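You operate a simulated robot arm through the tools that you are given. There is no shell and no other tool. Be economical: measure what you need, move in short steps, check, and stop when the job is done.

Carry out the task below with a simulated robot arm. There is one attempt and no reset: what you move stays moved.

JOB
Read the red vial for nitrate: OK well if it shows 150 to 200, else RETEST. Then switch off.
Fine: the photometer is already zeroed; off is its knob at OFF.

Only the result counts: the job must be done as asked and must still hold three seconds after the hand-in. Knocking over, shifting, dropping, spilling or breaking anything else fails it.

ROBOT AND FRAMES
A 6-joint arm with a two-finger parallel gripper, fixed in place. Base frame: the origin is at the foot of the arm, x ahead of it, y to its left, z up; the work surface is at about z = 0.806. Units: m, rad, N and s.
With the tool pointing down near the work surface it reaches from about 0.26 to 0.68 m from the base axis. Its first joint turns from -1.152 to 1.152 rad. Payload 2.9 kg.
The tool frame sits at the grasp point between the pads (the TCP): z along the fingers, y along the line on which they close. The tips reach 0.03 m beyond it. Largest opening 0.11 m; finger width 0.02, thickness 0.01; the body of the gripper, 0.048 by 0.112 m, starts 0.055 m behind the TCP.
Orientation is that of the tool frame in the base frame, as a unit quaternion [w, x, y, z]. With the fingers straight down and closing along the base's y, the tool's x points along the base's -x, its y along +y and its z along -z.

CONTROLS
- The arm moves only by the tool arm_command. Its argument "moves" is text: rows parted by semicolons, each of 6 numbers parted by spaces: the shift along the tool's x, y, z in mm, then the turn, a rotation vector about the tool's x, y, z in rad. In form: tx ty tz ax ay az; .... A call has 1 to 20 rows; each row shifts and turns the commanded pose from where the row before left it, along the tool's axes as they then stand. "hand" is the gripper command, from -1 (shut) to 1 (fully open), values between in proportion, set as the call begins (left out, the last holds). A row lasts 0.2 s, in which the tool goes at most 0.05 m and 0.15 rad; a call with a longer step from one row to the next is refused whole, and so is a gripper value outside its range. Where a pose cannot be reached the arm comes as near as it can. A force on the tool above 40 N (or 10 N above the force at the start of the call, whichever is more), or a blocked arm, ends the call early, and 0.2 s more pass. Each finger travels about 0.108 m/s and halts on what it meets, pressing with about 39 N; the grip force reading is that of the motor and also rises with nothing between the fingers. The clock runs only during rows and for 0.2 s after the last one: add rows that do not move to give the fingers time. It gives the time, the measured TCP pose, the force on the tool (base axes), the opening and the grip force at its end, in the units of the frame above (readings bear some noise).
- Cameras (640 x 400 px; columns grow to the right, rows downward): "scene" is fixed at [0.0776, 0.4303, 1.4082]; the picture's right is [-0.80, -0.61, 0.00], its down [-0.25, 0.33, -0.91] and it looks along [0.55, -0.72, -0.42] (base axes); focal length 370 px, centre (320, 200). "wrist" rides on the gripper at [0.072, 0.017, -0.103] in the tool frame; the picture's right is [-0.23, 0.97, 0.00], its down [-0.76, -0.18, -0.62] and it looks along [-0.61, -0.14, 0.78] (tool axes); focal length 222 px, centre (320, 200).
- capture(camera): a new picture of that camera. It takes no simulated time.
- pixel_to_xyz(camera, pixels): for up to 12 pixels [column, row] of the newest picture of that camera ("zoom" is the newest enlarged one), the place [x, y, z] in the base frame of the surface seen there, good to about 0.002 m, but the place of the scene camera against the robot may be out by one fixed shift of up to 0.012 m in any direction. It takes no simulated time.
- inspect(camera, box): a new picture of the part [left, top, right, bottom] of that camera's present view, enlarged. It takes no simulated time.
- sign_off(): hands the job in; it is judged then, once.

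Work in short steps. Measure before you move; look again where a grasp or a placing could have gone wrong, and mend it. You have 80 turns and 38 pictures in all, those below and enlarged ones among them. Open the gripper and draw the arm clear of the work before you hand the job in, unless the task says otherwise; then end with one line.

The tools are called after "Request:" by a JSON object that holds its "fn" and its "kwargs". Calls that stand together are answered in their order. arm_command: Moves the arm, as the interface text tells. Its arguments: {"type":"object","properties":{"moves":{"type":"string"},"hand":{"type":"number"}},"required":["moves"]} The other tools are called the same way: capture (camera) takes a picture; pixel_to_xyz (camera, pixels) gives the place of the surface under pixels of a picture; inspect (camera, box) takes an enlarged picture of a part of a camera's view; sign_off () hands the job in.

At the start:

```text
time: 0.0
position: [0.3857, -0.2854, 1.2038]
ee_rot: [0.0, 0.0, 1.0, -0.001]
ft_force: [0.7, -0.5, -0.2]
gripper_width: 0.1101
finger_force: 0.1
```

scene: 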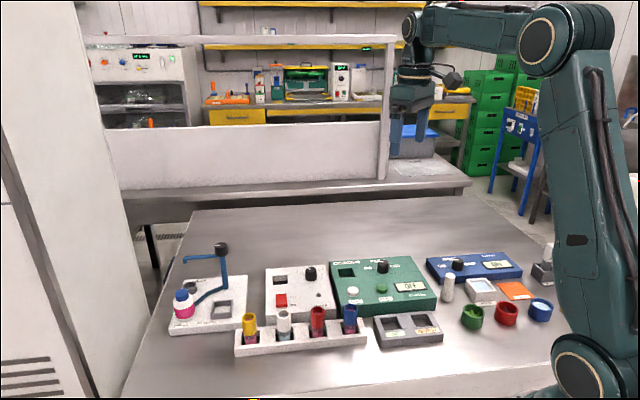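
wrist: 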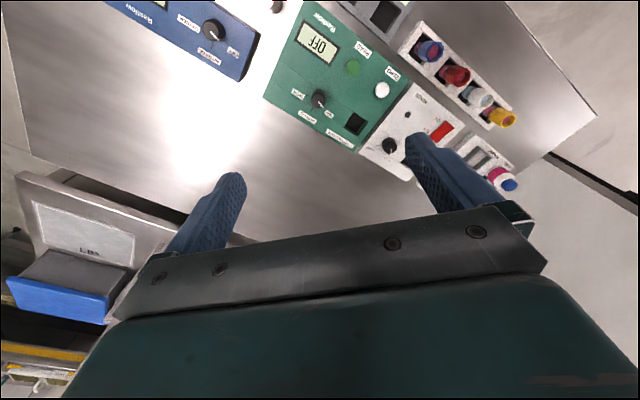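

The scene shows a green photometer (around 380,285), a rack with vials (300,335), and trays at (408,328). I'll enlarge these to read labels.

Request:
{"fn": "inspect", "kwargs": {"camera": "scene", "box": [320, 240, 460, 350]}}

Request:
{"fn": "inspect", "kwargs": {"camera": "scene", "box": [160, 230, 350, 360]}}

Request:
{"fn": "inspect", "kwargs": {"camera": "wrist", "box": [250, 0, 530, 190]}}

Request:
{"fn": "inspect", "kwargs": {"camera": "scene", "box": [420, 230, 560, 340]}}

```text
3.64 times, centred on (390, 295) of scene
```

zoom: 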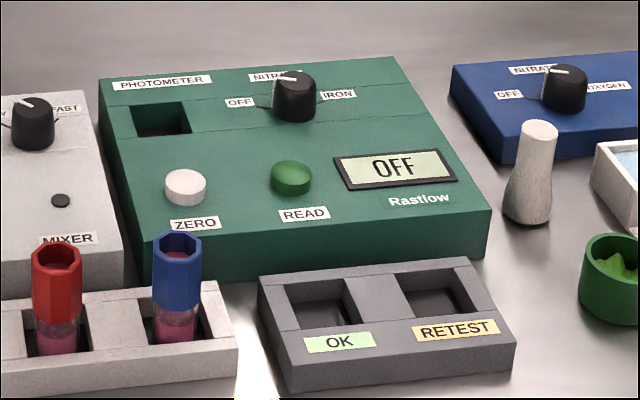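

```text
3.08 times, centred on (255, 295) of scene
```

zoom: 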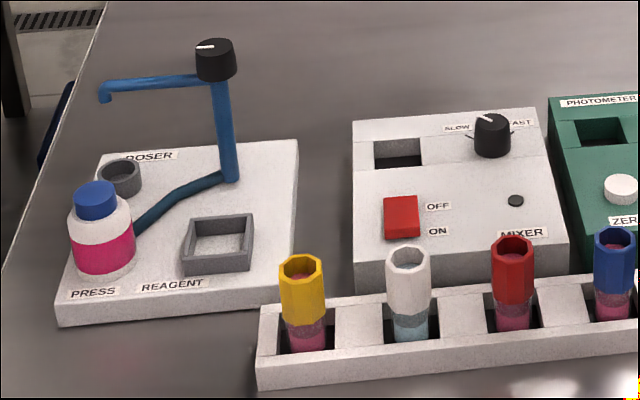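

```text
2.11 times, centred on (390, 95) of wrist
```

zoom: 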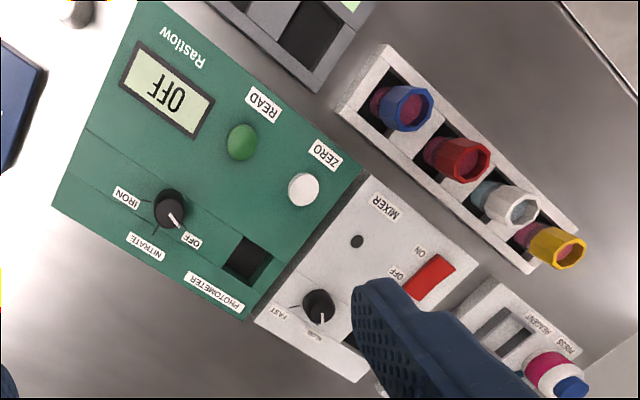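

```text
3.64 times, centred on (490, 285) of scene
```

zoom: 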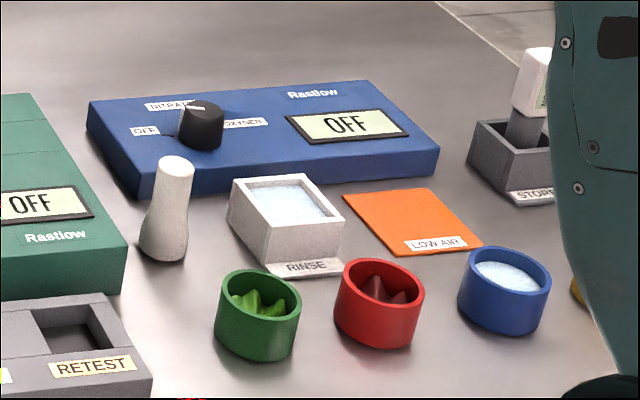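

The photometer reads OFF with its pointer at OFF. I'll measure the key places with the wrist view: red vial (459,76), knob (319,98), READ (353,67), slot (355,123), wells.

Request:
{"fn": "pixel_to_xyz", "kwargs": {"camera": "wrist", "pixels": [[461, 77], [450, 72], [319, 98], [353, 67], [355, 123], [335, 125], [298, 75], [430, 50], [480, 96], [384, 20], [326, 105]]}}

Request:
{"fn": "pixel_to_xyz", "kwargs": {"camera": "scene", "pixels": [[317, 312], [317, 320], [350, 310], [382, 266], [382, 288], [354, 272], [390, 323], [420, 320], [285, 317], [403, 332], [360, 290]]}}

```text
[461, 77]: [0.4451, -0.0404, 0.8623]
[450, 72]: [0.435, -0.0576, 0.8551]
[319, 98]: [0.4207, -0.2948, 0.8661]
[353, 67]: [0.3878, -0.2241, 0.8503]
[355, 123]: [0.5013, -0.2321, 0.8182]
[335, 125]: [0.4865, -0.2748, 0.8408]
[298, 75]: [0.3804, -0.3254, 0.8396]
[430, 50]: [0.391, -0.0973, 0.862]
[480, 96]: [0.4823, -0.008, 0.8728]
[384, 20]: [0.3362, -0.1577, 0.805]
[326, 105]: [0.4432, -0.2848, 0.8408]
```

```text
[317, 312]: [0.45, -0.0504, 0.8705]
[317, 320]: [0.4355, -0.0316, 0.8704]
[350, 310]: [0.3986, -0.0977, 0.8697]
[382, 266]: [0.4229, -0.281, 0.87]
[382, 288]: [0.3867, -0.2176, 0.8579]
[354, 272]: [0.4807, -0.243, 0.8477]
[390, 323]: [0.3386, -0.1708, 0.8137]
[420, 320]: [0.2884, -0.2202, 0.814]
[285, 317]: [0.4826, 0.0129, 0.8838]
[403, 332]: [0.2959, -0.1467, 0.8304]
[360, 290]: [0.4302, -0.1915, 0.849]
```

Red vial is near (0.445,-0.042), knob (0.42,-0.29), READ (0.388,-0.22), slot (~0.49,-0.24). I'll move back and down for a closer look over all of them.

Request:
{"fn": "arm_command", "kwargs": {"moves": "19 31 24 0 0 0; 19 31 24 0 0 0; 19 31 24 0 0 0; 19 31 24 0 0 0; 19 31 24 0 0 0; 0 0 0 0 0 0; 0 0 0 0 0 0", "hand": 0}}

Request:
{"fn": "capture", "kwargs": {"camera": "wrist"}}

```text
time: 1.6
position: [0.29, -0.1301, 1.0837]
ee_rot: [0.0, 0.0, 1.0, -0.001]
ft_force: [0.7, -0.3, -0.8]
gripper_width: 0.055
finger_force: 0.0
```

```text
31 pictures are left
```

wrist: 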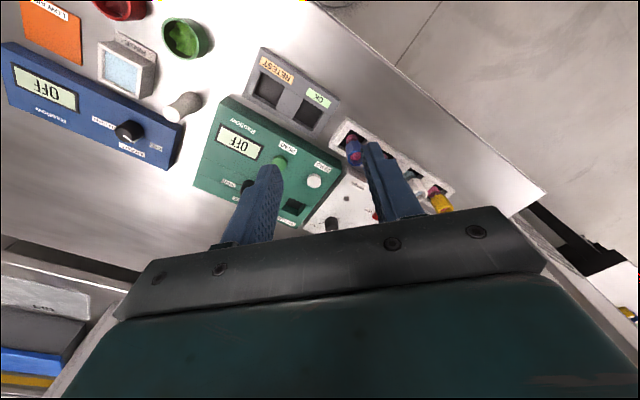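

The camera sees best straight below itself (upper rows). I'll move forward so the rack and photometer fall into the upper part.

Request:
{"fn": "arm_command", "kwargs": {"moves": "-32 -6 0 0 0 0; -32 -6 0 0 0 0; -32 -6 0 0 0 0; -32 -6 0 0 0 0; -32 -6 0 0 0 0; 0 0 0 0 0 0; 0 0 0 0 0 0", "hand": 0.5}}

Request:
{"fn": "capture", "kwargs": {"camera": "wrist"}}

```text
time: 3.2
position: [0.4497, -0.1617, 1.0831]
ee_rot: [0.0, 0.0, 1.0, 0.0]
ft_force: [0.2, -0.2, -0.2]
gripper_width: 0.0824
finger_force: 0.0
```

```text
30 pictures are left
```

wrist: 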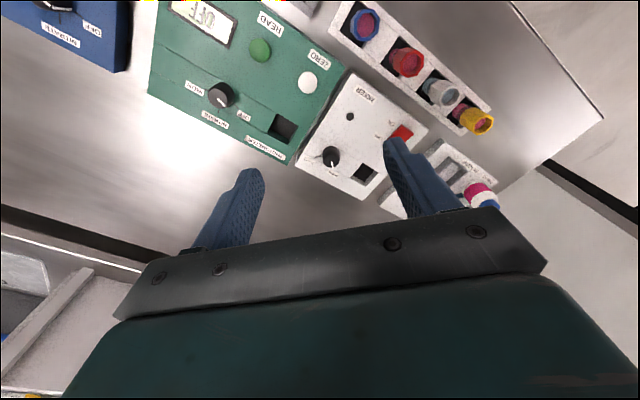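

Good view. Zooming on it for precise pixels.

Request:
{"fn": "inspect", "kwargs": {"camera": "wrist", "box": [320, 0, 500, 140]}}

Request:
{"fn": "inspect", "kwargs": {"camera": "wrist", "box": [140, 0, 350, 165]}}

```text
2.86 times, centred on (410, 70) of wrist
```

zoom: 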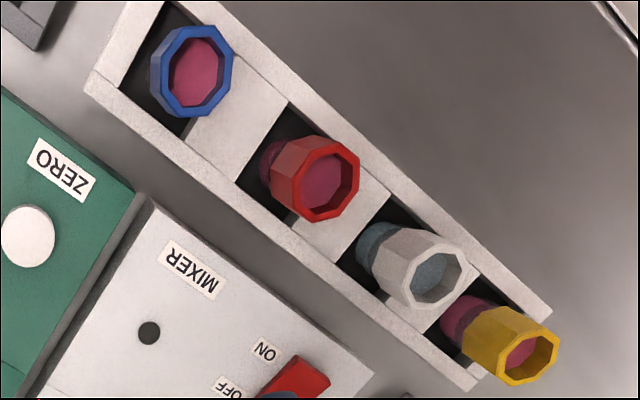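

```text
2.42 times, centred on (245, 82) of wrist
```

zoom: 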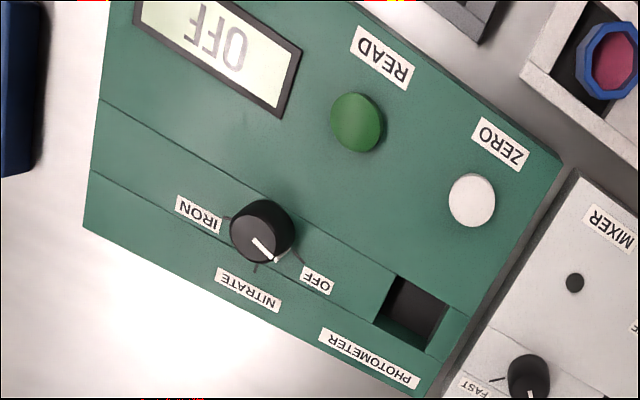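

I'll measure knob, button, slot (newest zoom) and vial rims/rack (wrist pixels).

Request:
{"fn": "pixel_to_xyz", "kwargs": {"camera": "zoom", "pixels": [[262, 225], [254, 239], [274, 261], [355, 120], [472, 200], [394, 273], [451, 308], [428, 355], [371, 321], [300, 255], [256, 268], [228, 218]]}}

Request:
{"fn": "pixel_to_xyz", "kwargs": {"camera": "wrist", "pixels": [[401, 66], [413.5, 50.5], [422.5, 60], [409.5, 76], [407, 54], [420, 70], [329, 29], [472, 132], [340, 3], [399, 36], [380, 64], [412, 63]]}}

```text
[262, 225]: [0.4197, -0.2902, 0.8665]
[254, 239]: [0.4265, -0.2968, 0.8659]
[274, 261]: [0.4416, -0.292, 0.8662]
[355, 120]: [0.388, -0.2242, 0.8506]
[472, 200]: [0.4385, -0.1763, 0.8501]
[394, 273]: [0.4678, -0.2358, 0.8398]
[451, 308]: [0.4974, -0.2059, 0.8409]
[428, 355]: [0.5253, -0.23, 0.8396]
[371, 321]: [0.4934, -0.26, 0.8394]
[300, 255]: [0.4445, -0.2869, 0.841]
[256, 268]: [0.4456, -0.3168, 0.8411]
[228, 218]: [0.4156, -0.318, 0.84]
```

```text
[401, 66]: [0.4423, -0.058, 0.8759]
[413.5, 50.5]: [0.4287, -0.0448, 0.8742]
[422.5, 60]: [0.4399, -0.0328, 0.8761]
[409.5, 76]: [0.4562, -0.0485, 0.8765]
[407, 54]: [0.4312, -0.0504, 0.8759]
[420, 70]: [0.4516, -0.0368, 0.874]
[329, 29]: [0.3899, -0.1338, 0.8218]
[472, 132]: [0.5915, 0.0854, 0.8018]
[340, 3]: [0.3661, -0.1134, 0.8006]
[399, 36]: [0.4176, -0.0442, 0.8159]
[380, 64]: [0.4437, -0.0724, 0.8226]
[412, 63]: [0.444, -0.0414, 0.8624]
```

Red vial centre ≈(0.442,-0.046), rim z 0.876; slot centre ≈(0.496,-0.233), panel z 0.84; READ (0.388,-0.224,0.85); knob about (0.425,-0.296). I'll get a closer look at the knob before gripping it.

Request:
{"fn": "arm_command", "kwargs": {"moves": "-10 -29 20 0 0 0; -10 -29 20 0 0 0; -10 -29 20 0 0 0; -10 -29 20 0 0 0; -10 -29 20 0 0 0; 0 0 0 0 0 0; 0 0 0 0 0 0", "hand": 0.5}}

Request:
{"fn": "inspect", "kwargs": {"camera": "wrist", "box": [200, 0, 440, 150]}}

```text
time: 4.8
position: [0.5014, -0.3066, 0.9836]
ee_rot: [0.0, 0.0, 1.0, 0.0]
ft_force: [0.4, 0.4, -0.6]
gripper_width: 0.0827
finger_force: 0.1
```

```text
2.67 times, centred on (320, 75) of wrist
```

zoom: 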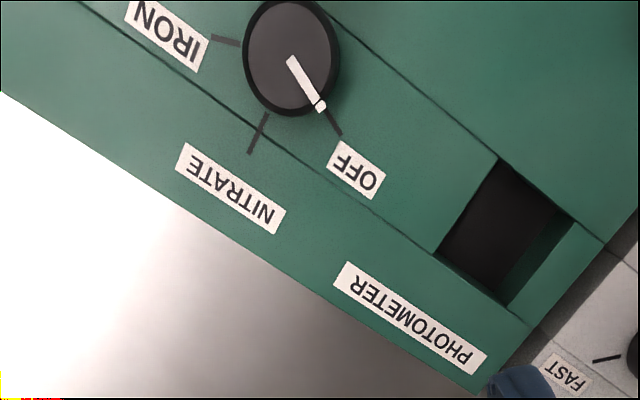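

Clear view: knob top disc spans about (244–340, 3–115), pointer toward OFF. Measuring knob edges, ticks and slot corners.

Request:
{"fn": "pixel_to_xyz", "kwargs": {"camera": "zoom", "pixels": [[248, 55], [331, 55], [289, 6], [286, 108], [290, 58], [317, 100], [340, 132], [250, 152], [265, 115], [213, 39], [497, 157], [575, 220]]}}

Request:
{"fn": "pixel_to_xyz", "kwargs": {"camera": "zoom", "pixels": [[505, 306], [433, 255], [480, 230], [520, 200]]}}

```text
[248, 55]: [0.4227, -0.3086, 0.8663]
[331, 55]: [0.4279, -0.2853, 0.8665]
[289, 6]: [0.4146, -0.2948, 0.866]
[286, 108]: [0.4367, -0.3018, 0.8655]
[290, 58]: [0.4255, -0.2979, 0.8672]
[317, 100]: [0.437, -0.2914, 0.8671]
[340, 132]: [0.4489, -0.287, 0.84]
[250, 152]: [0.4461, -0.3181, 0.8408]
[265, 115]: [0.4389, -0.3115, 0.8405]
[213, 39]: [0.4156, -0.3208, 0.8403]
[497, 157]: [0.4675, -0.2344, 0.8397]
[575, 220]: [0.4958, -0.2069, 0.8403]
```

```text
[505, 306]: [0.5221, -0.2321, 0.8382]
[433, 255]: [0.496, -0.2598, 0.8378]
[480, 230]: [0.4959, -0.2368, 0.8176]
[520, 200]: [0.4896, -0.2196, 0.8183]
```

Knob centre is (0.4255,-0.2972), diameter 24 mm; pointer ≈ +27°, NITRATE ≈ -46°. I'll go above it and then down to z 0.876.

Request:
{"fn": "arm_command", "kwargs": {"moves": "38 4.7 0 0 0 0; 38 4.7 0 0 0 0; 0 0 36 0 0 0; 0 0 36 0 0 0; 0 0 25 0 0 0; 0 0 11 0 0 0; 0 0 0 0 0 0; 0 0 0 0 0 0", "hand": 0}}

```text
time: 6.6
position: [0.4236, -0.2974, 0.8743]
ee_rot: [0.0, 0.0, 1.0, -0.001]
ft_force: [-0.5, 1.0, 0.9]
gripper_width: 0.055
finger_force: 0.0
```

Position is about 2 mm short in x; I'll correct it and close on the knob.

Request:
{"fn": "arm_command", "kwargs": {"moves": "-2 0 -1 0 0 0; 0 0 0 0 0 0; 0 0 0 0 0 0", "hand": -0.9}}

```text
time: 7.4
position: [0.4253, -0.298, 0.8746]
ee_rot: [-0.002, 0.0, 1.0, 0.0]
ft_force: [-7.7, -8.0, -11.5]
gripper_width: 0.0292
finger_force: 45.1
```

Knob gripped at 29 mm. Turning clockwise seen from above (+tool z) by about 1.22 rad.

Request:
{"fn": "arm_command", "kwargs": {"moves": "0 0 0 0 0 0.1356; 0 0 0 0 0 0.1356; 0 0 0 0 0 0.1356; 0 0 0 0 0 0.1356; 0 0 0 0 0 0.1356; 0 0 0 0 0 0.1356; 0 0 0 0 0 0.1356; 0 0 0 0 0 0.1356; 0 0 0 0 0 0.1356; 0 0 0 0 0 0; 0 0 0 0 0 0"}}

Request:
{"fn": "inspect", "kwargs": {"camera": "scene", "box": [320, 240, 460, 350]}}

```text
time: 9.8
position: [0.4252, -0.2977, 0.8748]
ee_rot: [0.0, 0.575, 0.818, -0.001]
ft_force: [-12.6, -17.7, -28.9]
gripper_width: 0.0288
finger_force: 44.9
```

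```text
3.64 times, centred on (390, 295) of scene
```

zoom: 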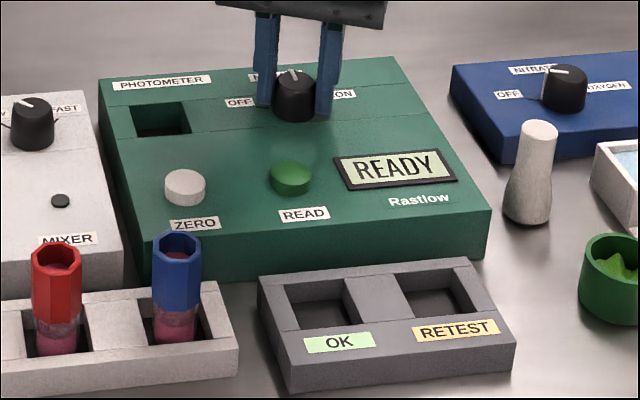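

Display reads READY. Release, lift, and view the pointer.

Request:
{"fn": "arm_command", "kwargs": {"moves": "0 0 0 0 0 0; 0 0 0 0 0 0; 0 0 0 0 0 0; 0 0 -30 0 0 0; 0 0 -40 0 0 0; 0 0 -40 0 0 0; 0 0 0 0 0 0", "hand": 0}}

Request:
{"fn": "inspect", "kwargs": {"camera": "scene", "box": [320, 240, 460, 350]}}

```text
time: 11.4
position: [0.4272, -0.2952, 0.9874]
ee_rot: [-0.001, 0.573, 0.82, 0.0]
ft_force: [0.1, 0.1, 0.1]
gripper_width: 0.0549
finger_force: 0.0
```

```text
3.64 times, centred on (390, 295) of scene
```

zoom: 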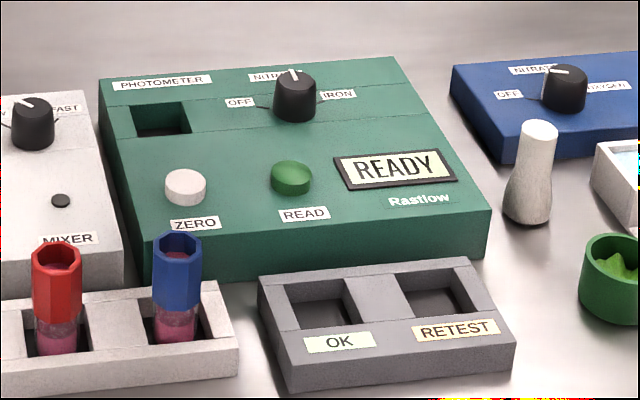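

Knob now at NITRATE. Next, rotate the tool so the fingers close across the rack, and hover over the red vial.

Request:
{"fn": "arm_command", "kwargs": {"moves": "0 0 0 0 0 -0.1457; 0 0 0 0 0 -0.1457; 0 0 0 0 0 -0.1457; 0 0 0 0 0 -0.1457; 0 0 0 0 0 -0.1457; 0 0 0 0 0 -0.1457; 0 0 0 0 0 -0.1457; 0 0 0 0 0 -0.1457; 0 0 0 0 0 -0.1457; 0 0 0 0 0 -0.1457; 0 0 0 0 0 -0.1457; 0 0 0 0 0 -0.1457; 0 0 0 0 0 -0.1457; 0 0 0 0 0 -0.1457; 0 0 0 0 0 0", "hand": 0}}

Request:
{"fn": "arm_command", "kwargs": {"moves": "-32 26.5 0 0 0 0; -32 26.5 0 0 0 0; -32 26.5 0 0 0 0; -32 26.5 0 0 0 0; -32 26.5 0 0 0 0; -32 26.5 0 0 0 0; 0 0 0 0 0 0; 0 0 0 0 0 0"}}

Request:
{"fn": "capture", "kwargs": {"camera": "wrist"}}

```text
time: 14.6
position: [0.4263, -0.2972, 0.9858]
ee_rot: [0.0, -0.399, 0.917, 0.0]
ft_force: [0.3, 0.3, -1.0]
gripper_width: 0.0548
finger_force: 0.2
```

```text
time: 16.4
position: [0.441, -0.0478, 0.9876]
ee_rot: [0.0, -0.398, 0.917, 0.0]
ft_force: [-0.2, -0.6, 1.1]
gripper_width: 0.0546
finger_force: 0.1
```

```text
24 pictures are left
```

wrist: 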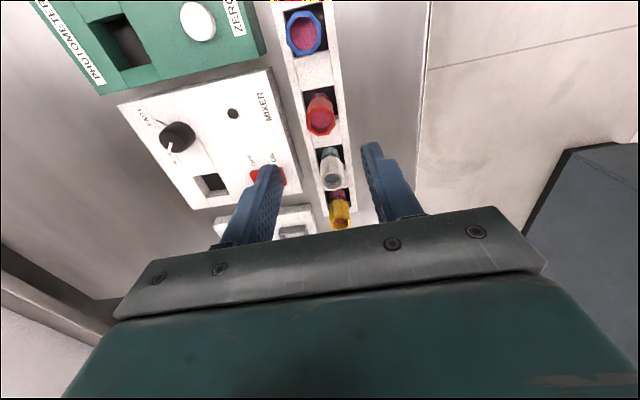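

Red vial at (320,115) in the wrist view; fingers straddle the rack line. Zoom to refine its centre.

Request:
{"fn": "inspect", "kwargs": {"camera": "wrist", "box": [256, 60, 384, 140]}}

```text
5.00 times, centred on (320, 100) of wrist
```

zoom: 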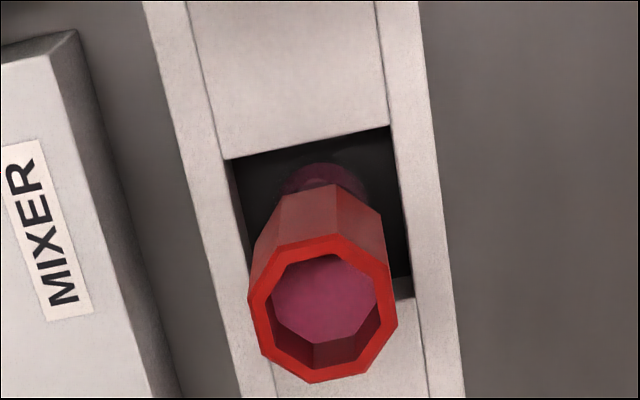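

Request:
{"fn": "pixel_to_xyz", "kwargs": {"camera": "zoom", "pixels": [[253, 310], [391, 310], [325, 241], [320, 377], [275, 362], [375, 270], [325, 195], [345, 195], [325, 172], [227, 160], [389, 127], [340, 150]]}}

```text
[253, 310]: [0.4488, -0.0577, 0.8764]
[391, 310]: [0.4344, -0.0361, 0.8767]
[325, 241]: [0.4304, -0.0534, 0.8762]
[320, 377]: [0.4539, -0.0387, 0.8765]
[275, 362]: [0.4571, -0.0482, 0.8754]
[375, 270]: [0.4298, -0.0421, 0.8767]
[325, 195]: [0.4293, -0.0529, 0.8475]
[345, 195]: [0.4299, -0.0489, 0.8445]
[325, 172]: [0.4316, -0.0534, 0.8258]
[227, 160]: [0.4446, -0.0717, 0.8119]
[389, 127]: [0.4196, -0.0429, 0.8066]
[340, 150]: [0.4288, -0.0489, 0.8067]
```

Vial centre is (0.442,-0.0462), collar z 0.846–0.876, floor ≈0.807. Descending to z 0.873 in line.

Request:
{"fn": "arm_command", "kwargs": {"moves": "-1.8 0.4 35 0 0 0; 0 0 35 0 0 0; 0 0 25 0 0 0; 0 0 15 0 0 0; 0 0 5 0 0 0; 0 0 0 0 0 0; 0 0 0 0 0 0", "hand": 0}}

```text
time: 18.0
position: [0.4423, -0.0453, 0.8721]
ee_rot: [0.0, -0.399, 0.917, -0.001]
ft_force: [0.3, 0.1, 0.1]
gripper_width: 0.0549
finger_force: 0.1
```

Well centred; closing on the red vial.

Request:
{"fn": "arm_command", "kwargs": {"moves": "0 0 0 0 0 0; 0 0 0 0 0 0; 0 0 0 0 0 0", "hand": -0.8}}

```text
time: 18.8
position: [0.4426, -0.0457, 0.8721]
ee_rot: [0.0, -0.398, 0.917, 0.0]
ft_force: [0.1, -0.8, 0.3]
gripper_width: 0.0272
finger_force: 39.1
```

Gripped at 27 mm. Lifting straight up.

Request:
{"fn": "arm_command", "kwargs": {"moves": "0 0 -10 0 0 0; 0 0 -20 0 0 0; 0 0 -25 0 0 0; 0 0 -25 0 0 0; 0 0 -20 0 0 0; 0 0 0 0 0 0; 0 0 0 0 0 0"}}

Request:
{"fn": "capture", "kwargs": {"camera": "scene"}}

```text
time: 20.4
position: [0.4413, -0.045, 0.9727]
ee_rot: [0.001, -0.399, 0.917, 0.0]
ft_force: [0.9, 0.1, -0.6]
gripper_width: 0.0273
finger_force: 39.2
```

```text
22 pictures are left
```

scene: 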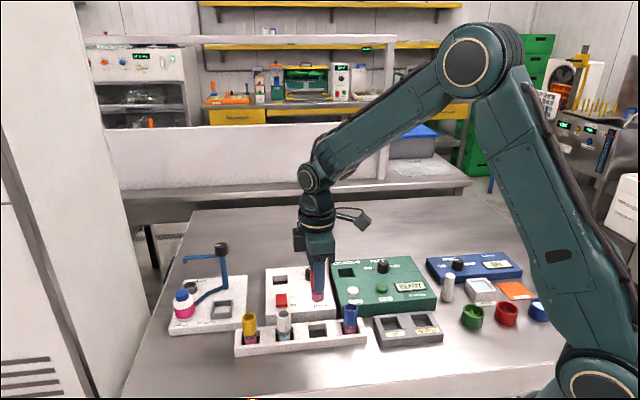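

Vial held, rack otherwise unchanged. Move over the photometer slot (0.4954,-0.2333).

Request:
{"fn": "arm_command", "kwargs": {"moves": "16.8 -28 0 0 0 0; 16.8 -28 0 0 0 0; 16.8 -28 0 0 0 0; 16.8 -28 0 0 0 0; 16.8 -28 0 0 0 0; 16.8 -28 0 0 0 0; 0 0 0 0 0 0.035; 0 0 0 0 0 0; 0 0 0 0 0 0"}}

Request:
{"fn": "capture", "kwargs": {"camera": "wrist"}}

```text
time: 22.4
position: [0.4974, -0.2342, 0.9717]
ee_rot: [0.0, -0.382, 0.924, 0.0]
ft_force: [-0.2, -0.9, -1.0]
gripper_width: 0.0271
finger_force: 38.9
```

```text
21 pictures are left
```

wrist: 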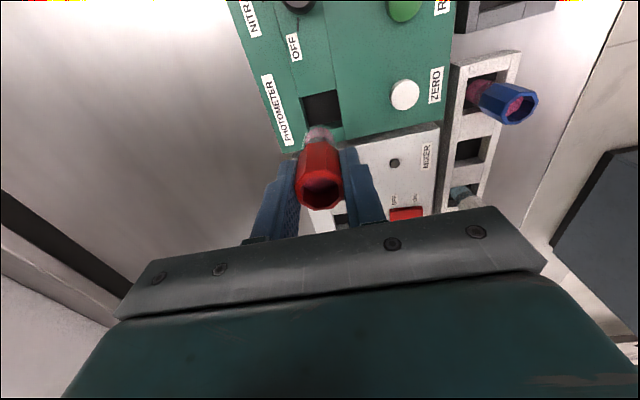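

Small correction, then lower until the vial bottom is a bit inside the slot, checking position before the last part.

Request:
{"fn": "arm_command", "kwargs": {"moves": "0.8 2 20 0 0 0; 0 0 20 0 0 0; 0 0 14 0 0 0; 0 0 0 0 0 0; 0 0 0 0 0 0"}}

Request:
{"fn": "inspect", "kwargs": {"camera": "wrist", "box": [240, 80, 400, 220]}}

Request:
{"fn": "inspect", "kwargs": {"camera": "scene", "box": [320, 220, 420, 300]}}

```text
time: 23.6
position: [0.4947, -0.2334, 0.9169]
ee_rot: [0.0, -0.382, 0.924, 0.0]
ft_force: [0.3, 0.2, -0.1]
gripper_width: 0.0269
finger_force: 38.9
```

```text
2.86 times, centred on (320, 150) of wrist
```

zoom: 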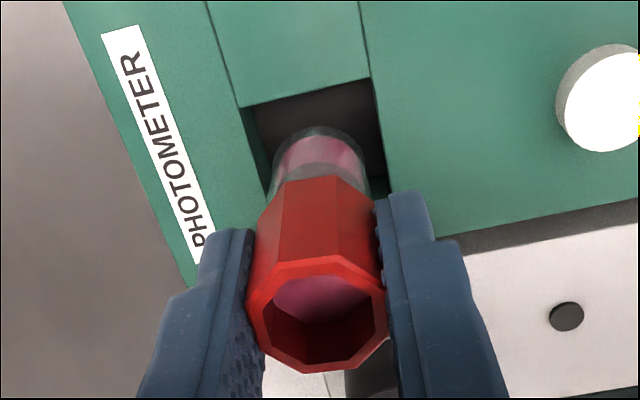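

```text
5.00 times, centred on (370, 260) of scene
```

zoom: 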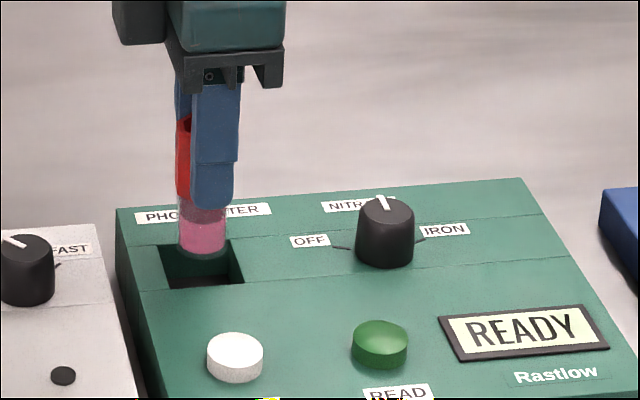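

Vial aligned with the slot. Lowering to just above the slot floor (≈0.818).

Request:
{"fn": "arm_command", "kwargs": {"moves": "0 0 12 0 0 0; 0 0 10 0 0 0; 0 0 6 0 0 0; 0 0 3 0 0 0; 0 0 0 0 0 0; 0 0 0 0 0 0"}}

```text
time: 25.0
position: [0.4951, -0.2334, 0.8865]
ee_rot: [0.001, -0.383, 0.924, -0.001]
ft_force: [-0.2, -0.8, -0.1]
gripper_width: 0.0266
finger_force: 39.3
```

No contact yet; going down in 1 mm steps to feel the floor.

Request:
{"fn": "arm_command", "kwargs": {"moves": "0 0 1 0 0 0; 0 0 1 0 0 0; 0 0 1 0 0 0; 0 0 0 0 0 0"}}

```text
time: 26.0
position: [0.4938, -0.2332, 0.8847]
ee_rot: [0.0, -0.382, 0.924, -0.001]
ft_force: [0.1, -0.2, 0.0]
gripper_width: 0.0271
finger_force: 39.2
```

Request:
{"fn": "arm_command", "kwargs": {"moves": "0 0 1 0 0 0; 0 0 1 0 0 0; 0 0 0 0 0 0"}}

```text
time: 26.8
position: [0.4948, -0.2333, 0.8849]
ee_rot: [0.002, -0.383, 0.924, -0.002]
ft_force: [-5.4, 1.6, 21.7]
gripper_width: 0.0273
finger_force: 38.7
```

Contact felt (about 22 N). Ease up 2 mm, then open.

Request:
{"fn": "arm_command", "kwargs": {"moves": "0 0 -2 0 0 0; 0 0 0 0 0 0"}}

Request:
{"fn": "arm_command", "kwargs": {"moves": "0 0 0 0 0 0; 0 0 0 0 0 0; 0 0 0 0 0 0; 0 0 -20 0 0 0; 0 0 -35 0 0 0; 0 0 -40 0 0 0; 0 0 0 0 0 0; 0 0 0 0 0 0", "hand": -0.05}}

Request:
{"fn": "inspect", "kwargs": {"camera": "scene", "box": [320, 240, 460, 350]}}

```text
time: 27.4
position: [0.4959, -0.2333, 0.8842]
ee_rot: [0.001, -0.383, 0.924, 0.0]
ft_force: [1.8, -2.4, 8.7]
gripper_width: 0.0271
finger_force: 38.9
```

```text
time: 29.2
position: [0.4935, -0.2341, 0.9773]
ee_rot: [0.0, -0.383, 0.924, 0.0]
ft_force: [0.6, -0.1, 0.5]
gripper_width: 0.0523
finger_force: 0.0
```

```text
3.64 times, centred on (390, 295) of scene
```

zoom: 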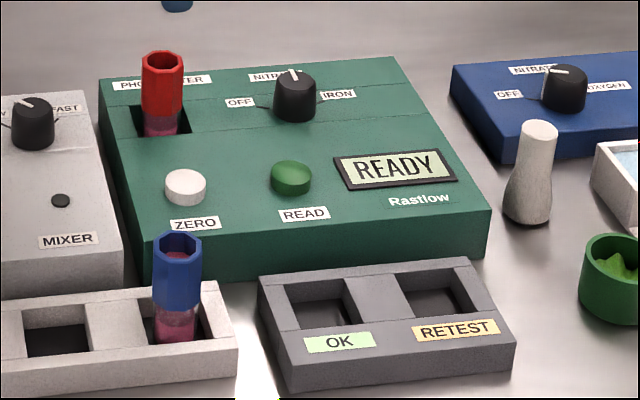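

Red vial stands upright in the photometer. Moving with closed fingers over READ (0.388,-0.224).

Request:
{"fn": "arm_command", "kwargs": {"moves": "22.5 27.2 0 0 0 0; 22.5 27.2 0 0 0 0; 22.5 27.2 0 0 0 0; 0 0 0 0 0 0; 0 0 30 0 0 0; 0 0 30 0 0 0; 0 0 20 0 0 0; 0 0 7 0 0 0; 0 0 0 0 0 0; 0 0 0 0 0 0", "hand": -1}}

Request:
{"fn": "inspect", "kwargs": {"camera": "scene", "box": [320, 240, 460, 350]}}

```text
time: 31.4
position: [0.3873, -0.223, 0.8904]
ee_rot: [0.0, -0.383, 0.924, 0.0]
ft_force: [-0.5, 0.3, 0.2]
gripper_width: 0.0003
finger_force: 38.2
```

```text
3.64 times, centred on (390, 295) of scene
```

zoom: 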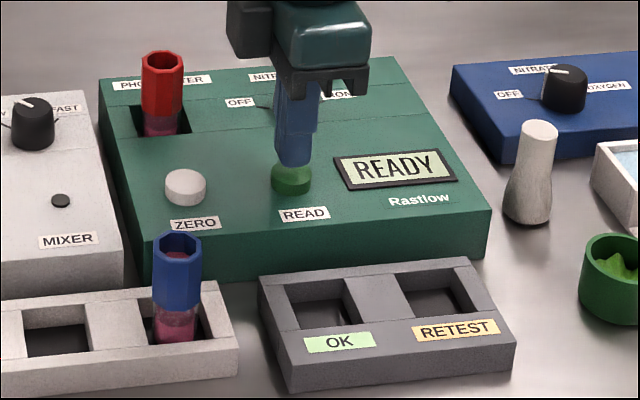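

Tips sit over READ. Pressing gently, in small steps.

Request:
{"fn": "arm_command", "kwargs": {"moves": "0 0 5 0 0 0; 0 0 3 0 0 0; 0 0 2 0 0 0; 0 0 2 0 0 0; 0 0 2 0 0 0; 0 0 0 0 0 0"}}

Request:
{"fn": "inspect", "kwargs": {"camera": "scene", "box": [320, 240, 460, 350]}}

```text
time: 32.8
position: [0.3903, -0.223, 0.8783]
ee_rot: [0.0, -0.382, 0.924, 0.0]
ft_force: [-0.2, -0.6, 1.5]
gripper_width: 0.0
finger_force: 37.5
```

```text
3.64 times, centred on (390, 295) of scene
```

zoom: 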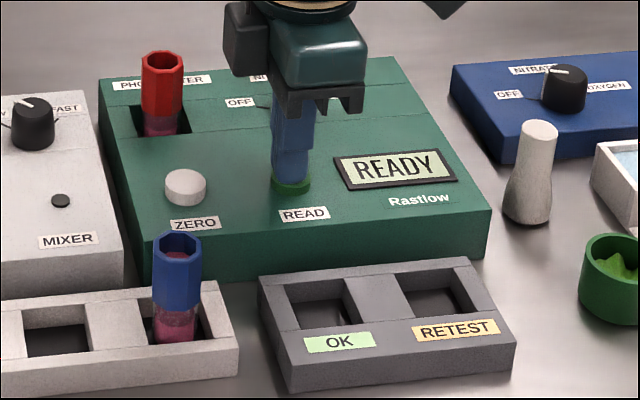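

Contact but not yet triggered; pressing a few mm further.

Request:
{"fn": "arm_command", "kwargs": {"moves": "0 0 2 0 0 0; 0 0 2 0 0 0; 0 0 2 0 0 0; 0 0 0 0 0 0"}}

Request:
{"fn": "inspect", "kwargs": {"camera": "scene", "box": [320, 240, 460, 350]}}

```text
time: 33.8
position: [0.3899, -0.2222, 0.872]
ee_rot: [0.001, -0.383, 0.924, -0.001]
ft_force: [-1.4, -0.5, 17.6]
gripper_width: 0.0
finger_force: 37.8
```

```text
3.64 times, centred on (390, 295) of scene
```

zoom: 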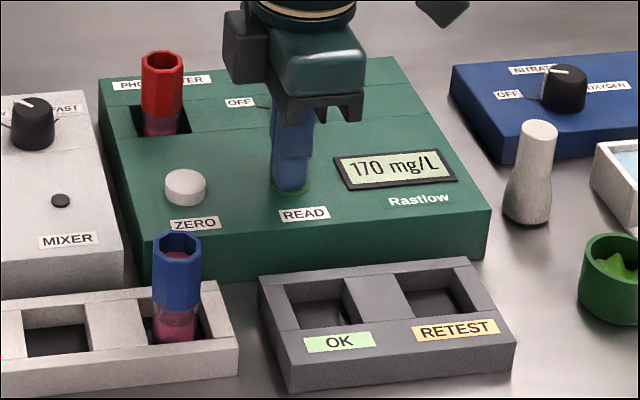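

Display shows 170 mg/L. Releasing the button, lifting, and confirming the figure.

Request:
{"fn": "arm_command", "kwargs": {"moves": "0 0 -10 0 0 0; 0 0 -30 0 0 0; 0 0 -40 0 0 0; 0 0 -25 0 0 0; 0 0 0 0 0 0; 0 0 0 0 0 0; 0 0 0 0 0 0"}}

Request:
{"fn": "inspect", "kwargs": {"camera": "scene", "box": [320, 240, 460, 350]}}

Request:
{"fn": "capture", "kwargs": {"camera": "wrist"}}

```text
time: 35.4
position: [0.3875, -0.2219, 0.9755]
ee_rot: [0.0, -0.383, 0.924, -0.001]
ft_force: [0.0, 0.2, 0.1]
gripper_width: 0.0
finger_force: 37.3
```

```text
3.64 times, centred on (390, 295) of scene
```

zoom: 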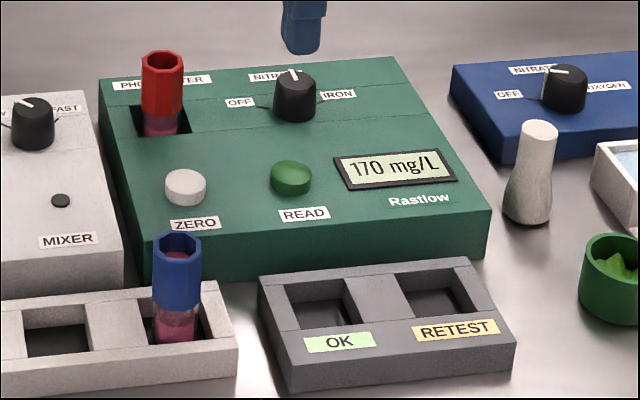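

```text
13 pictures are left
```

wrist: 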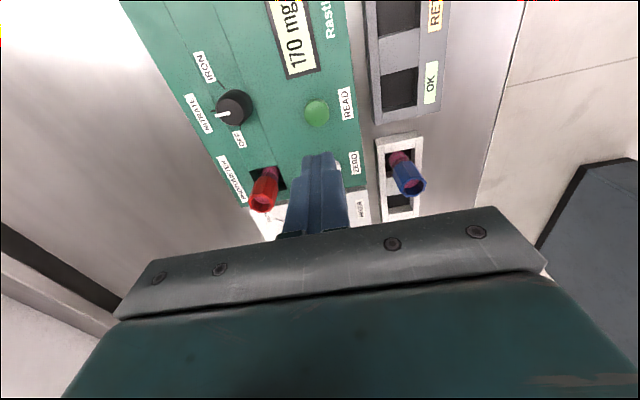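

170 mg/L confirmed, so the OK well. It appears at about (400,88) in the wrist view; measuring its corners.

Request:
{"fn": "inspect", "kwargs": {"camera": "wrist", "box": [350, 40, 462, 140]}}

```text
4.00 times, centred on (406, 90) of wrist
```

zoom: 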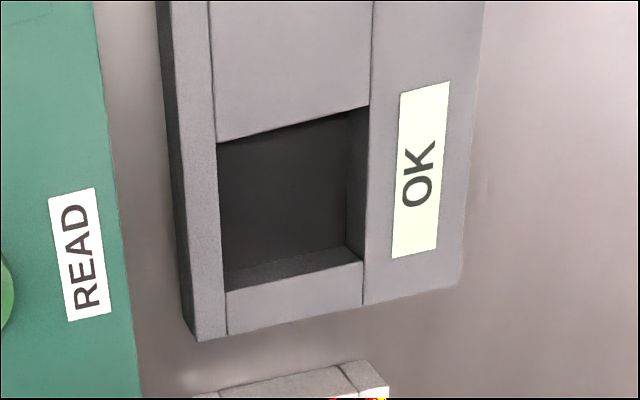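

Request:
{"fn": "pixel_to_xyz", "kwargs": {"camera": "zoom", "pixels": [[214, 141], [372, 102], [366, 264], [223, 295], [285, 190], [300, 220], [430, 230], [205, 200]]}}

Request:
{"fn": "pixel_to_xyz", "kwargs": {"camera": "wrist", "pixels": [[262, 197], [268, 198], [256, 205], [271, 207], [263, 212]]}}

```text
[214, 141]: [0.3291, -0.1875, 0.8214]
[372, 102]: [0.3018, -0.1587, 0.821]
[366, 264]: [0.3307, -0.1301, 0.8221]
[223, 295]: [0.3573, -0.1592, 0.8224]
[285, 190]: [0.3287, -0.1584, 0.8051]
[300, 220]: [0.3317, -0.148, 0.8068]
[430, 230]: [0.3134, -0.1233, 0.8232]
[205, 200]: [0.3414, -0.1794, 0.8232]
```

```text
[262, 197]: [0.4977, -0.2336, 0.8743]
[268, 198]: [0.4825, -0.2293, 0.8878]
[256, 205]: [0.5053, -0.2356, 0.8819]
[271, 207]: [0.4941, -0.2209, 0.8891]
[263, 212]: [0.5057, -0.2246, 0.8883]
```

OK well centre (0.3297,-0.1589), floor ≈0.806. Returning above the red vial in the slot with fingers open.

Request:
{"fn": "arm_command", "kwargs": {"moves": "0 0 0 0 0 0; -22.8 -28.2 0 0 0 0; -22.8 -28.2 0 0 0 0; -22.8 -28.2 0 0 0 0; 0 0 0 0 0 0; 0 0 0 0 0 0; 0 0 30 0 0 0; 0 0 20 0 0 0; 0 0 0 0 0 0; 0 0 0 0 0 0", "hand": 0}}

Request:
{"fn": "inspect", "kwargs": {"camera": "wrist", "box": [240, 80, 400, 220]}}

```text
time: 37.6
position: [0.4963, -0.2344, 0.9256]
ee_rot: [0.0, -0.382, 0.924, 0.0]
ft_force: [0.0, -0.5, -1.6]
gripper_width: 0.0551
finger_force: 0.1
```

```text
2.86 times, centred on (320, 150) of wrist
```

zoom: 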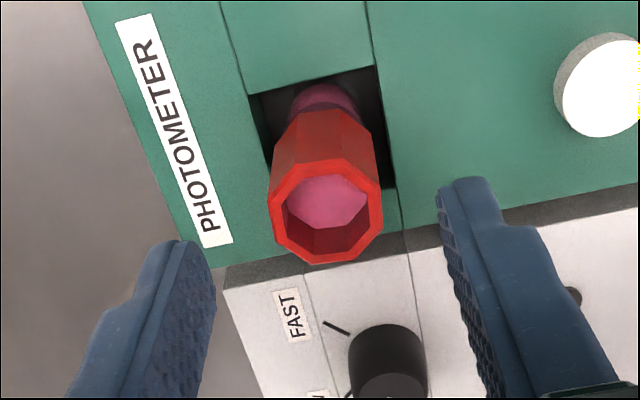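

Vial centred between the fingers. Descend 41 mm and close.

Request:
{"fn": "arm_command", "kwargs": {"moves": "0 1.2 20 0 0 0; 0 0 14 0 0 0; 0 0 7 0 0 0; 0 0 0 0 0 0; 0 0 0 0 0 0"}}

Request:
{"fn": "arm_command", "kwargs": {"moves": "0 0 0 0 0 0; 0 0 0 0 0 0; 0 0 0 0 0 0", "hand": -0.8}}

```text
time: 38.8
position: [0.4967, -0.2334, 0.8865]
ee_rot: [0.0, -0.383, 0.924, 0.0]
ft_force: [-0.2, 0.7, 0.0]
gripper_width: 0.055
finger_force: 0.0
```

```text
time: 39.6
position: [0.4963, -0.2339, 0.8855]
ee_rot: [0.0, -0.382, 0.924, -0.001]
ft_force: [-0.4, -0.6, 1.1]
gripper_width: 0.027
finger_force: 38.5
```

Gripped. Lift and carry over the OK well.

Request:
{"fn": "arm_command", "kwargs": {"moves": "0 0 -12 0 0 0; 0 0 -25 0 0 0; 0 0 -30 0 0 0; 0 0 -30 0 0 0; 0 0 0 0 0 0; 10.8 28.5 0 0 0 0; 10.8 28.5 0 0 0 0; 10.8 28.5 0 0 0 0; 10.8 28.5 0 0 0 0; 10.8 28.5 0 0 0 0; 10.8 28.5 0 0 0 0; 0 0 0 0 0 0; 0 0 0 0 0 0"}}

```text
time: 42.4
position: [0.3289, -0.159, 0.9825]
ee_rot: [0.0, -0.383, 0.924, 0.0]
ft_force: [0.1, -0.2, 0.2]
gripper_width: 0.0271
finger_force: 39.1
```

Over the OK well. Lower partway and check alignment.

Request:
{"fn": "arm_command", "kwargs": {"moves": "0 0 30 0 0 0; 0 0 30 0 0 0; 0 0 15 0 0 0; 0 0 0 0 0 0; 0 0 0 0 0 0"}}

Request:
{"fn": "inspect", "kwargs": {"camera": "wrist", "box": [240, 80, 400, 220]}}

Request:
{"fn": "inspect", "kwargs": {"camera": "scene", "box": [340, 270, 460, 360]}}

```text
time: 43.6
position: [0.3269, -0.1591, 0.9063]
ee_rot: [0.0, -0.382, 0.924, 0.0]
ft_force: [-0.4, 0.2, -0.1]
gripper_width: 0.0268
finger_force: 39.4
```

```text
2.86 times, centred on (320, 150) of wrist
```

zoom: 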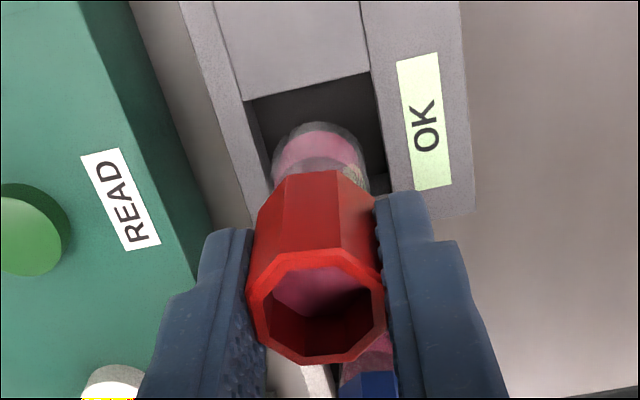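

```text
4.44 times, centred on (400, 315) of scene
```

zoom: 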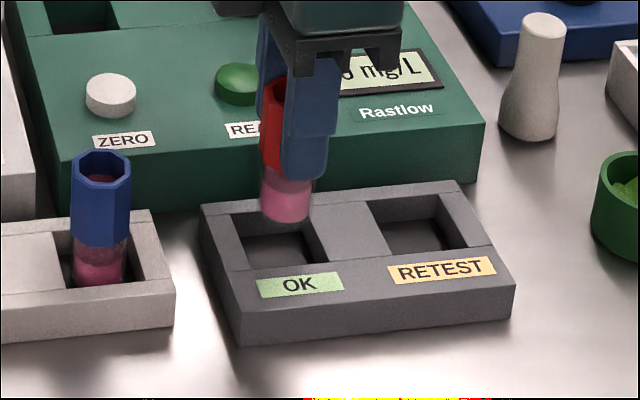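

Aligned; correct 2 mm in x and lower to near the floor.

Request:
{"fn": "arm_command", "kwargs": {"moves": "-1.6 -1.6 10 0 0 0; 0 0 10 0 0 0; 0 0 7 0 0 0; 0 0 2 0 0 0; 0 0 1 0 0 0; 0 0 0 0 0 0; 0 0 0 0 0 0"}}

```text
time: 45.2
position: [0.3316, -0.1589, 0.8779]
ee_rot: [0.0, -0.383, 0.924, 0.0]
ft_force: [0.6, -0.6, 0.0]
gripper_width: 0.0268
finger_force: 38.9
```

Request:
{"fn": "arm_command", "kwargs": {"moves": "0 0 1 0 0 0; 0 0 1 0 0 0; 0 0 1 0 0 0; 0 0 0 0 0 0"}}

```text
time: 46.2
position: [0.332, -0.1583, 0.8748]
ee_rot: [0.0, -0.383, 0.924, 0.001]
ft_force: [-0.4, -0.1, -0.7]
gripper_width: 0.0272
finger_force: 39.0
```

Still no contact; continue in 1 mm steps.

Request:
{"fn": "arm_command", "kwargs": {"moves": "0 0 1 0 0 0; 0 0 1 0 0 0; 0 0 0 0 0 0"}}

```text
time: 47.0
position: [0.3316, -0.1584, 0.8733]
ee_rot: [0.001, -0.382, 0.924, -0.001]
ft_force: [-5.0, -1.4, 32.2]
gripper_width: 0.0272
finger_force: 38.7
```

Contact with the floor (32 N). Ease up 2 mm, release and rise.

Request:
{"fn": "arm_command", "kwargs": {"moves": "0 0 -2 0 0 0; 0 0 0 0 0 0"}}

Request:
{"fn": "arm_command", "kwargs": {"moves": "0 0 0 0 0 0; 0 0 0 0 0 0; 0 0 0 0 0 0; 0 0 -20 0 0 0; 0 0 -40 0 0 0; 0 0 -45 0 0 0; 0 0 0 0 0 0; 0 0 0 0 0 0", "hand": -0.05}}

Request:
{"fn": "inspect", "kwargs": {"camera": "scene", "box": [320, 240, 460, 350]}}

```text
time: 47.6
position: [0.331, -0.1582, 0.8735]
ee_rot: [-0.001, -0.383, 0.924, 0.002]
ft_force: [0.8, 0.2, -0.4]
gripper_width: 0.0269
finger_force: 39.2
```

```text
time: 49.4
position: [0.3316, -0.158, 0.9794]
ee_rot: [0.0, -0.383, 0.924, 0.0]
ft_force: [1.0, 0.3, 0.5]
gripper_width: 0.0522
finger_force: 0.2
```

```text
3.64 times, centred on (390, 295) of scene
```

zoom: 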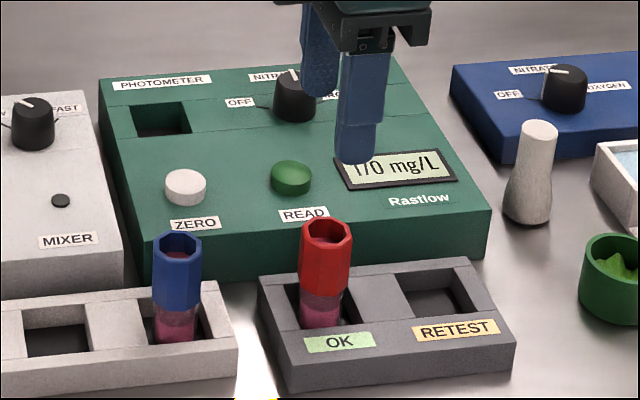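

Red vial stands upright in the OK well. Now rotate the tool back to the knob-release angle and go above the knob.

Request:
{"fn": "arm_command", "kwargs": {"moves": "0 0 0 0 0 0.1432; 0 0 0 0 0 0.1432; 0 0 0 0 0 0.1432; 0 0 0 0 0 0.1432; 0 0 0 0 0 0.1432; 0 0 0 0 0 0.1432; 0 0 0 0 0 0.1432; 0 0 0 0 0 0.1432; 0 0 0 0 0 0.1432; 0 0 0 0 0 0.1432; 0 0 0 0 0 0.1432; 0 0 0 0 0 0.1432; 0 0 0 0 0 0.1432; 0 0 0 0 0 0.1432; 0 0 0 0 0 0", "hand": 0}}

Request:
{"fn": "arm_command", "kwargs": {"moves": "-32.6 8.1 0 0 0 0; -32.6 8.1 0 0 0 0; -32.6 8.1 0 0 0 0; -32.6 8.1 0 0 0 0; -32.6 8.1 0 0 0 0; 0 0 0 0 0 0; 0 0 0 0 0 0"}}

```text
time: 52.6
position: [0.3331, -0.1585, 0.9799]
ee_rot: [0.0, 0.573, 0.82, 0.0]
ft_force: [-0.1, -0.5, -0.3]
gripper_width: 0.055
finger_force: 0.0
```

```text
time: 54.2
position: [0.4286, -0.2995, 0.9783]
ee_rot: [0.0, 0.572, 0.82, 0.0]
ft_force: [0.3, 0.1, 0.6]
gripper_width: 0.0551
finger_force: 0.1
```

Slight correction, then down to the knob.

Request:
{"fn": "arm_command", "kwargs": {"moves": "2.5 -1.8 35 0 0 0; 0 0 35 0 0 0; 0 0 23 0 0 0; 0 0 9 0 0 0; 0 0 0 0 0 0; 0 0 0 0 0 0"}}

```text
time: 55.6
position: [0.4245, -0.2955, 0.8774]
ee_rot: [0.0, 0.572, 0.82, 0.0]
ft_force: [0.3, -0.1, -0.7]
gripper_width: 0.0549
finger_force: 0.0
```

Nudge 1 mm and close on the knob.

Request:
{"fn": "arm_command", "kwargs": {"moves": "-1 0 1.5 0 0 0; 0 0 0 0 0 0; 0 0 0 0 0 0; 0 0 0 0 0 0", "hand": -0.9}}

```text
time: 56.6
position: [0.4252, -0.296, 0.8768]
ee_rot: [0.0, 0.571, 0.821, 0.002]
ft_force: [-2.3, 10.2, 19.3]
gripper_width: 0.0289
finger_force: 44.7
```

Gripped. Turning counter-clockwise back to OFF (−1.22 rad).

Request:
{"fn": "arm_command", "kwargs": {"moves": "0 0 0 0 0 -0.1356; 0 0 0 0 0 -0.1356; 0 0 0 0 0 -0.1356; 0 0 0 0 0 -0.1356; 0 0 0 0 0 -0.1356; 0 0 0 0 0 -0.1356; 0 0 0 0 0 -0.1356; 0 0 0 0 0 -0.1356; 0 0 0 0 0 -0.1356; 0 0 0 0 0 0; 0 0 0 0 0 0"}}

Request:
{"fn": "inspect", "kwargs": {"camera": "scene", "box": [320, 240, 460, 350]}}

```text
time: 59.0
position: [0.4241, -0.2975, 0.8775]
ee_rot: [0.0, 0.0, 1.0, 0.0]
ft_force: [-9.6, 5.1, 25.3]
gripper_width: 0.0289
finger_force: 45.2
```

```text
3.64 times, centred on (390, 295) of scene
```

zoom: 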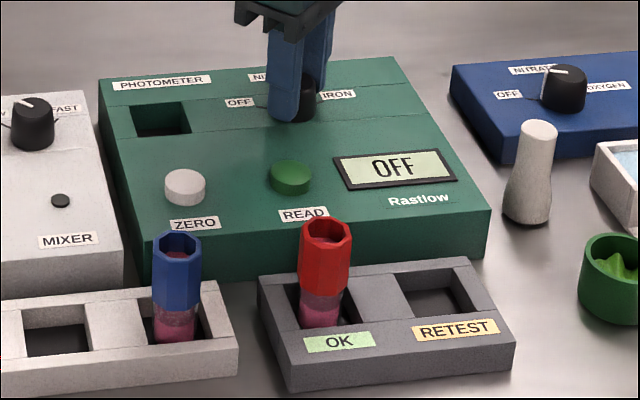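

Display reads OFF. Release, lift clear and check the knob and scene.

Request:
{"fn": "arm_command", "kwargs": {"moves": "0 0 0 0 0 0; 0 0 0 0 0 0; 0 0 0 0 0 0; 0 0 -30 0 0 0; 0 0 -40 0 0 0; 0 0 -45 0 0 0; 0 0 -45 0 0 0; 0 0 -45 0 0 0; 0 0 0 0 0 0; 0 0 0 0 0 0", "hand": 0.2}}

Request:
{"fn": "capture", "kwargs": {"camera": "scene"}}

Request:
{"fn": "inspect", "kwargs": {"camera": "scene", "box": [320, 240, 460, 350]}}

```text
time: 61.2
position: [0.4256, -0.2985, 1.0828]
ee_rot: [0.0, -0.001, 1.0, 0.001]
ft_force: [-0.5, 1.2, -0.1]
gripper_width: 0.0657
finger_force: 0.1
```

```text
6 pictures are left
```

scene: 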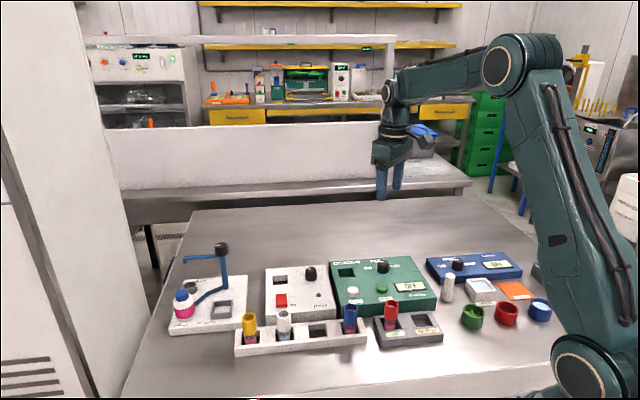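

```text
3.64 times, centred on (390, 295) of scene
```

zoom: 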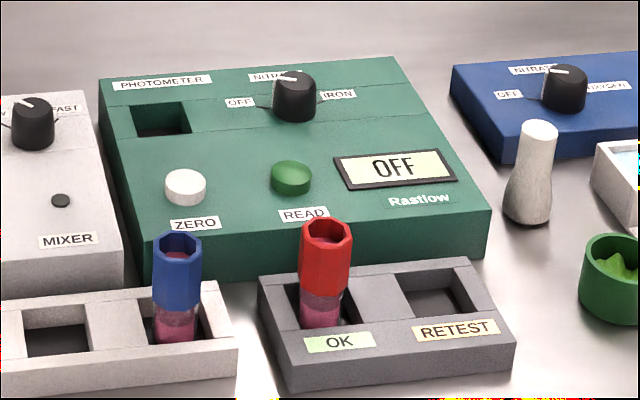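

The knob points at OFF as it did at the start, the display reads OFF, and the red vial stands in the OK well. The other items look undisturbed, so I'm handing in.

Request:
{"fn": "sign_off", "kwargs": {}}

```text
The job is handed in.
```

The red vial read 170 mg/L nitrate, so I put it in the OK well, then turned the photometer knob back to OFF; the job is handed in.
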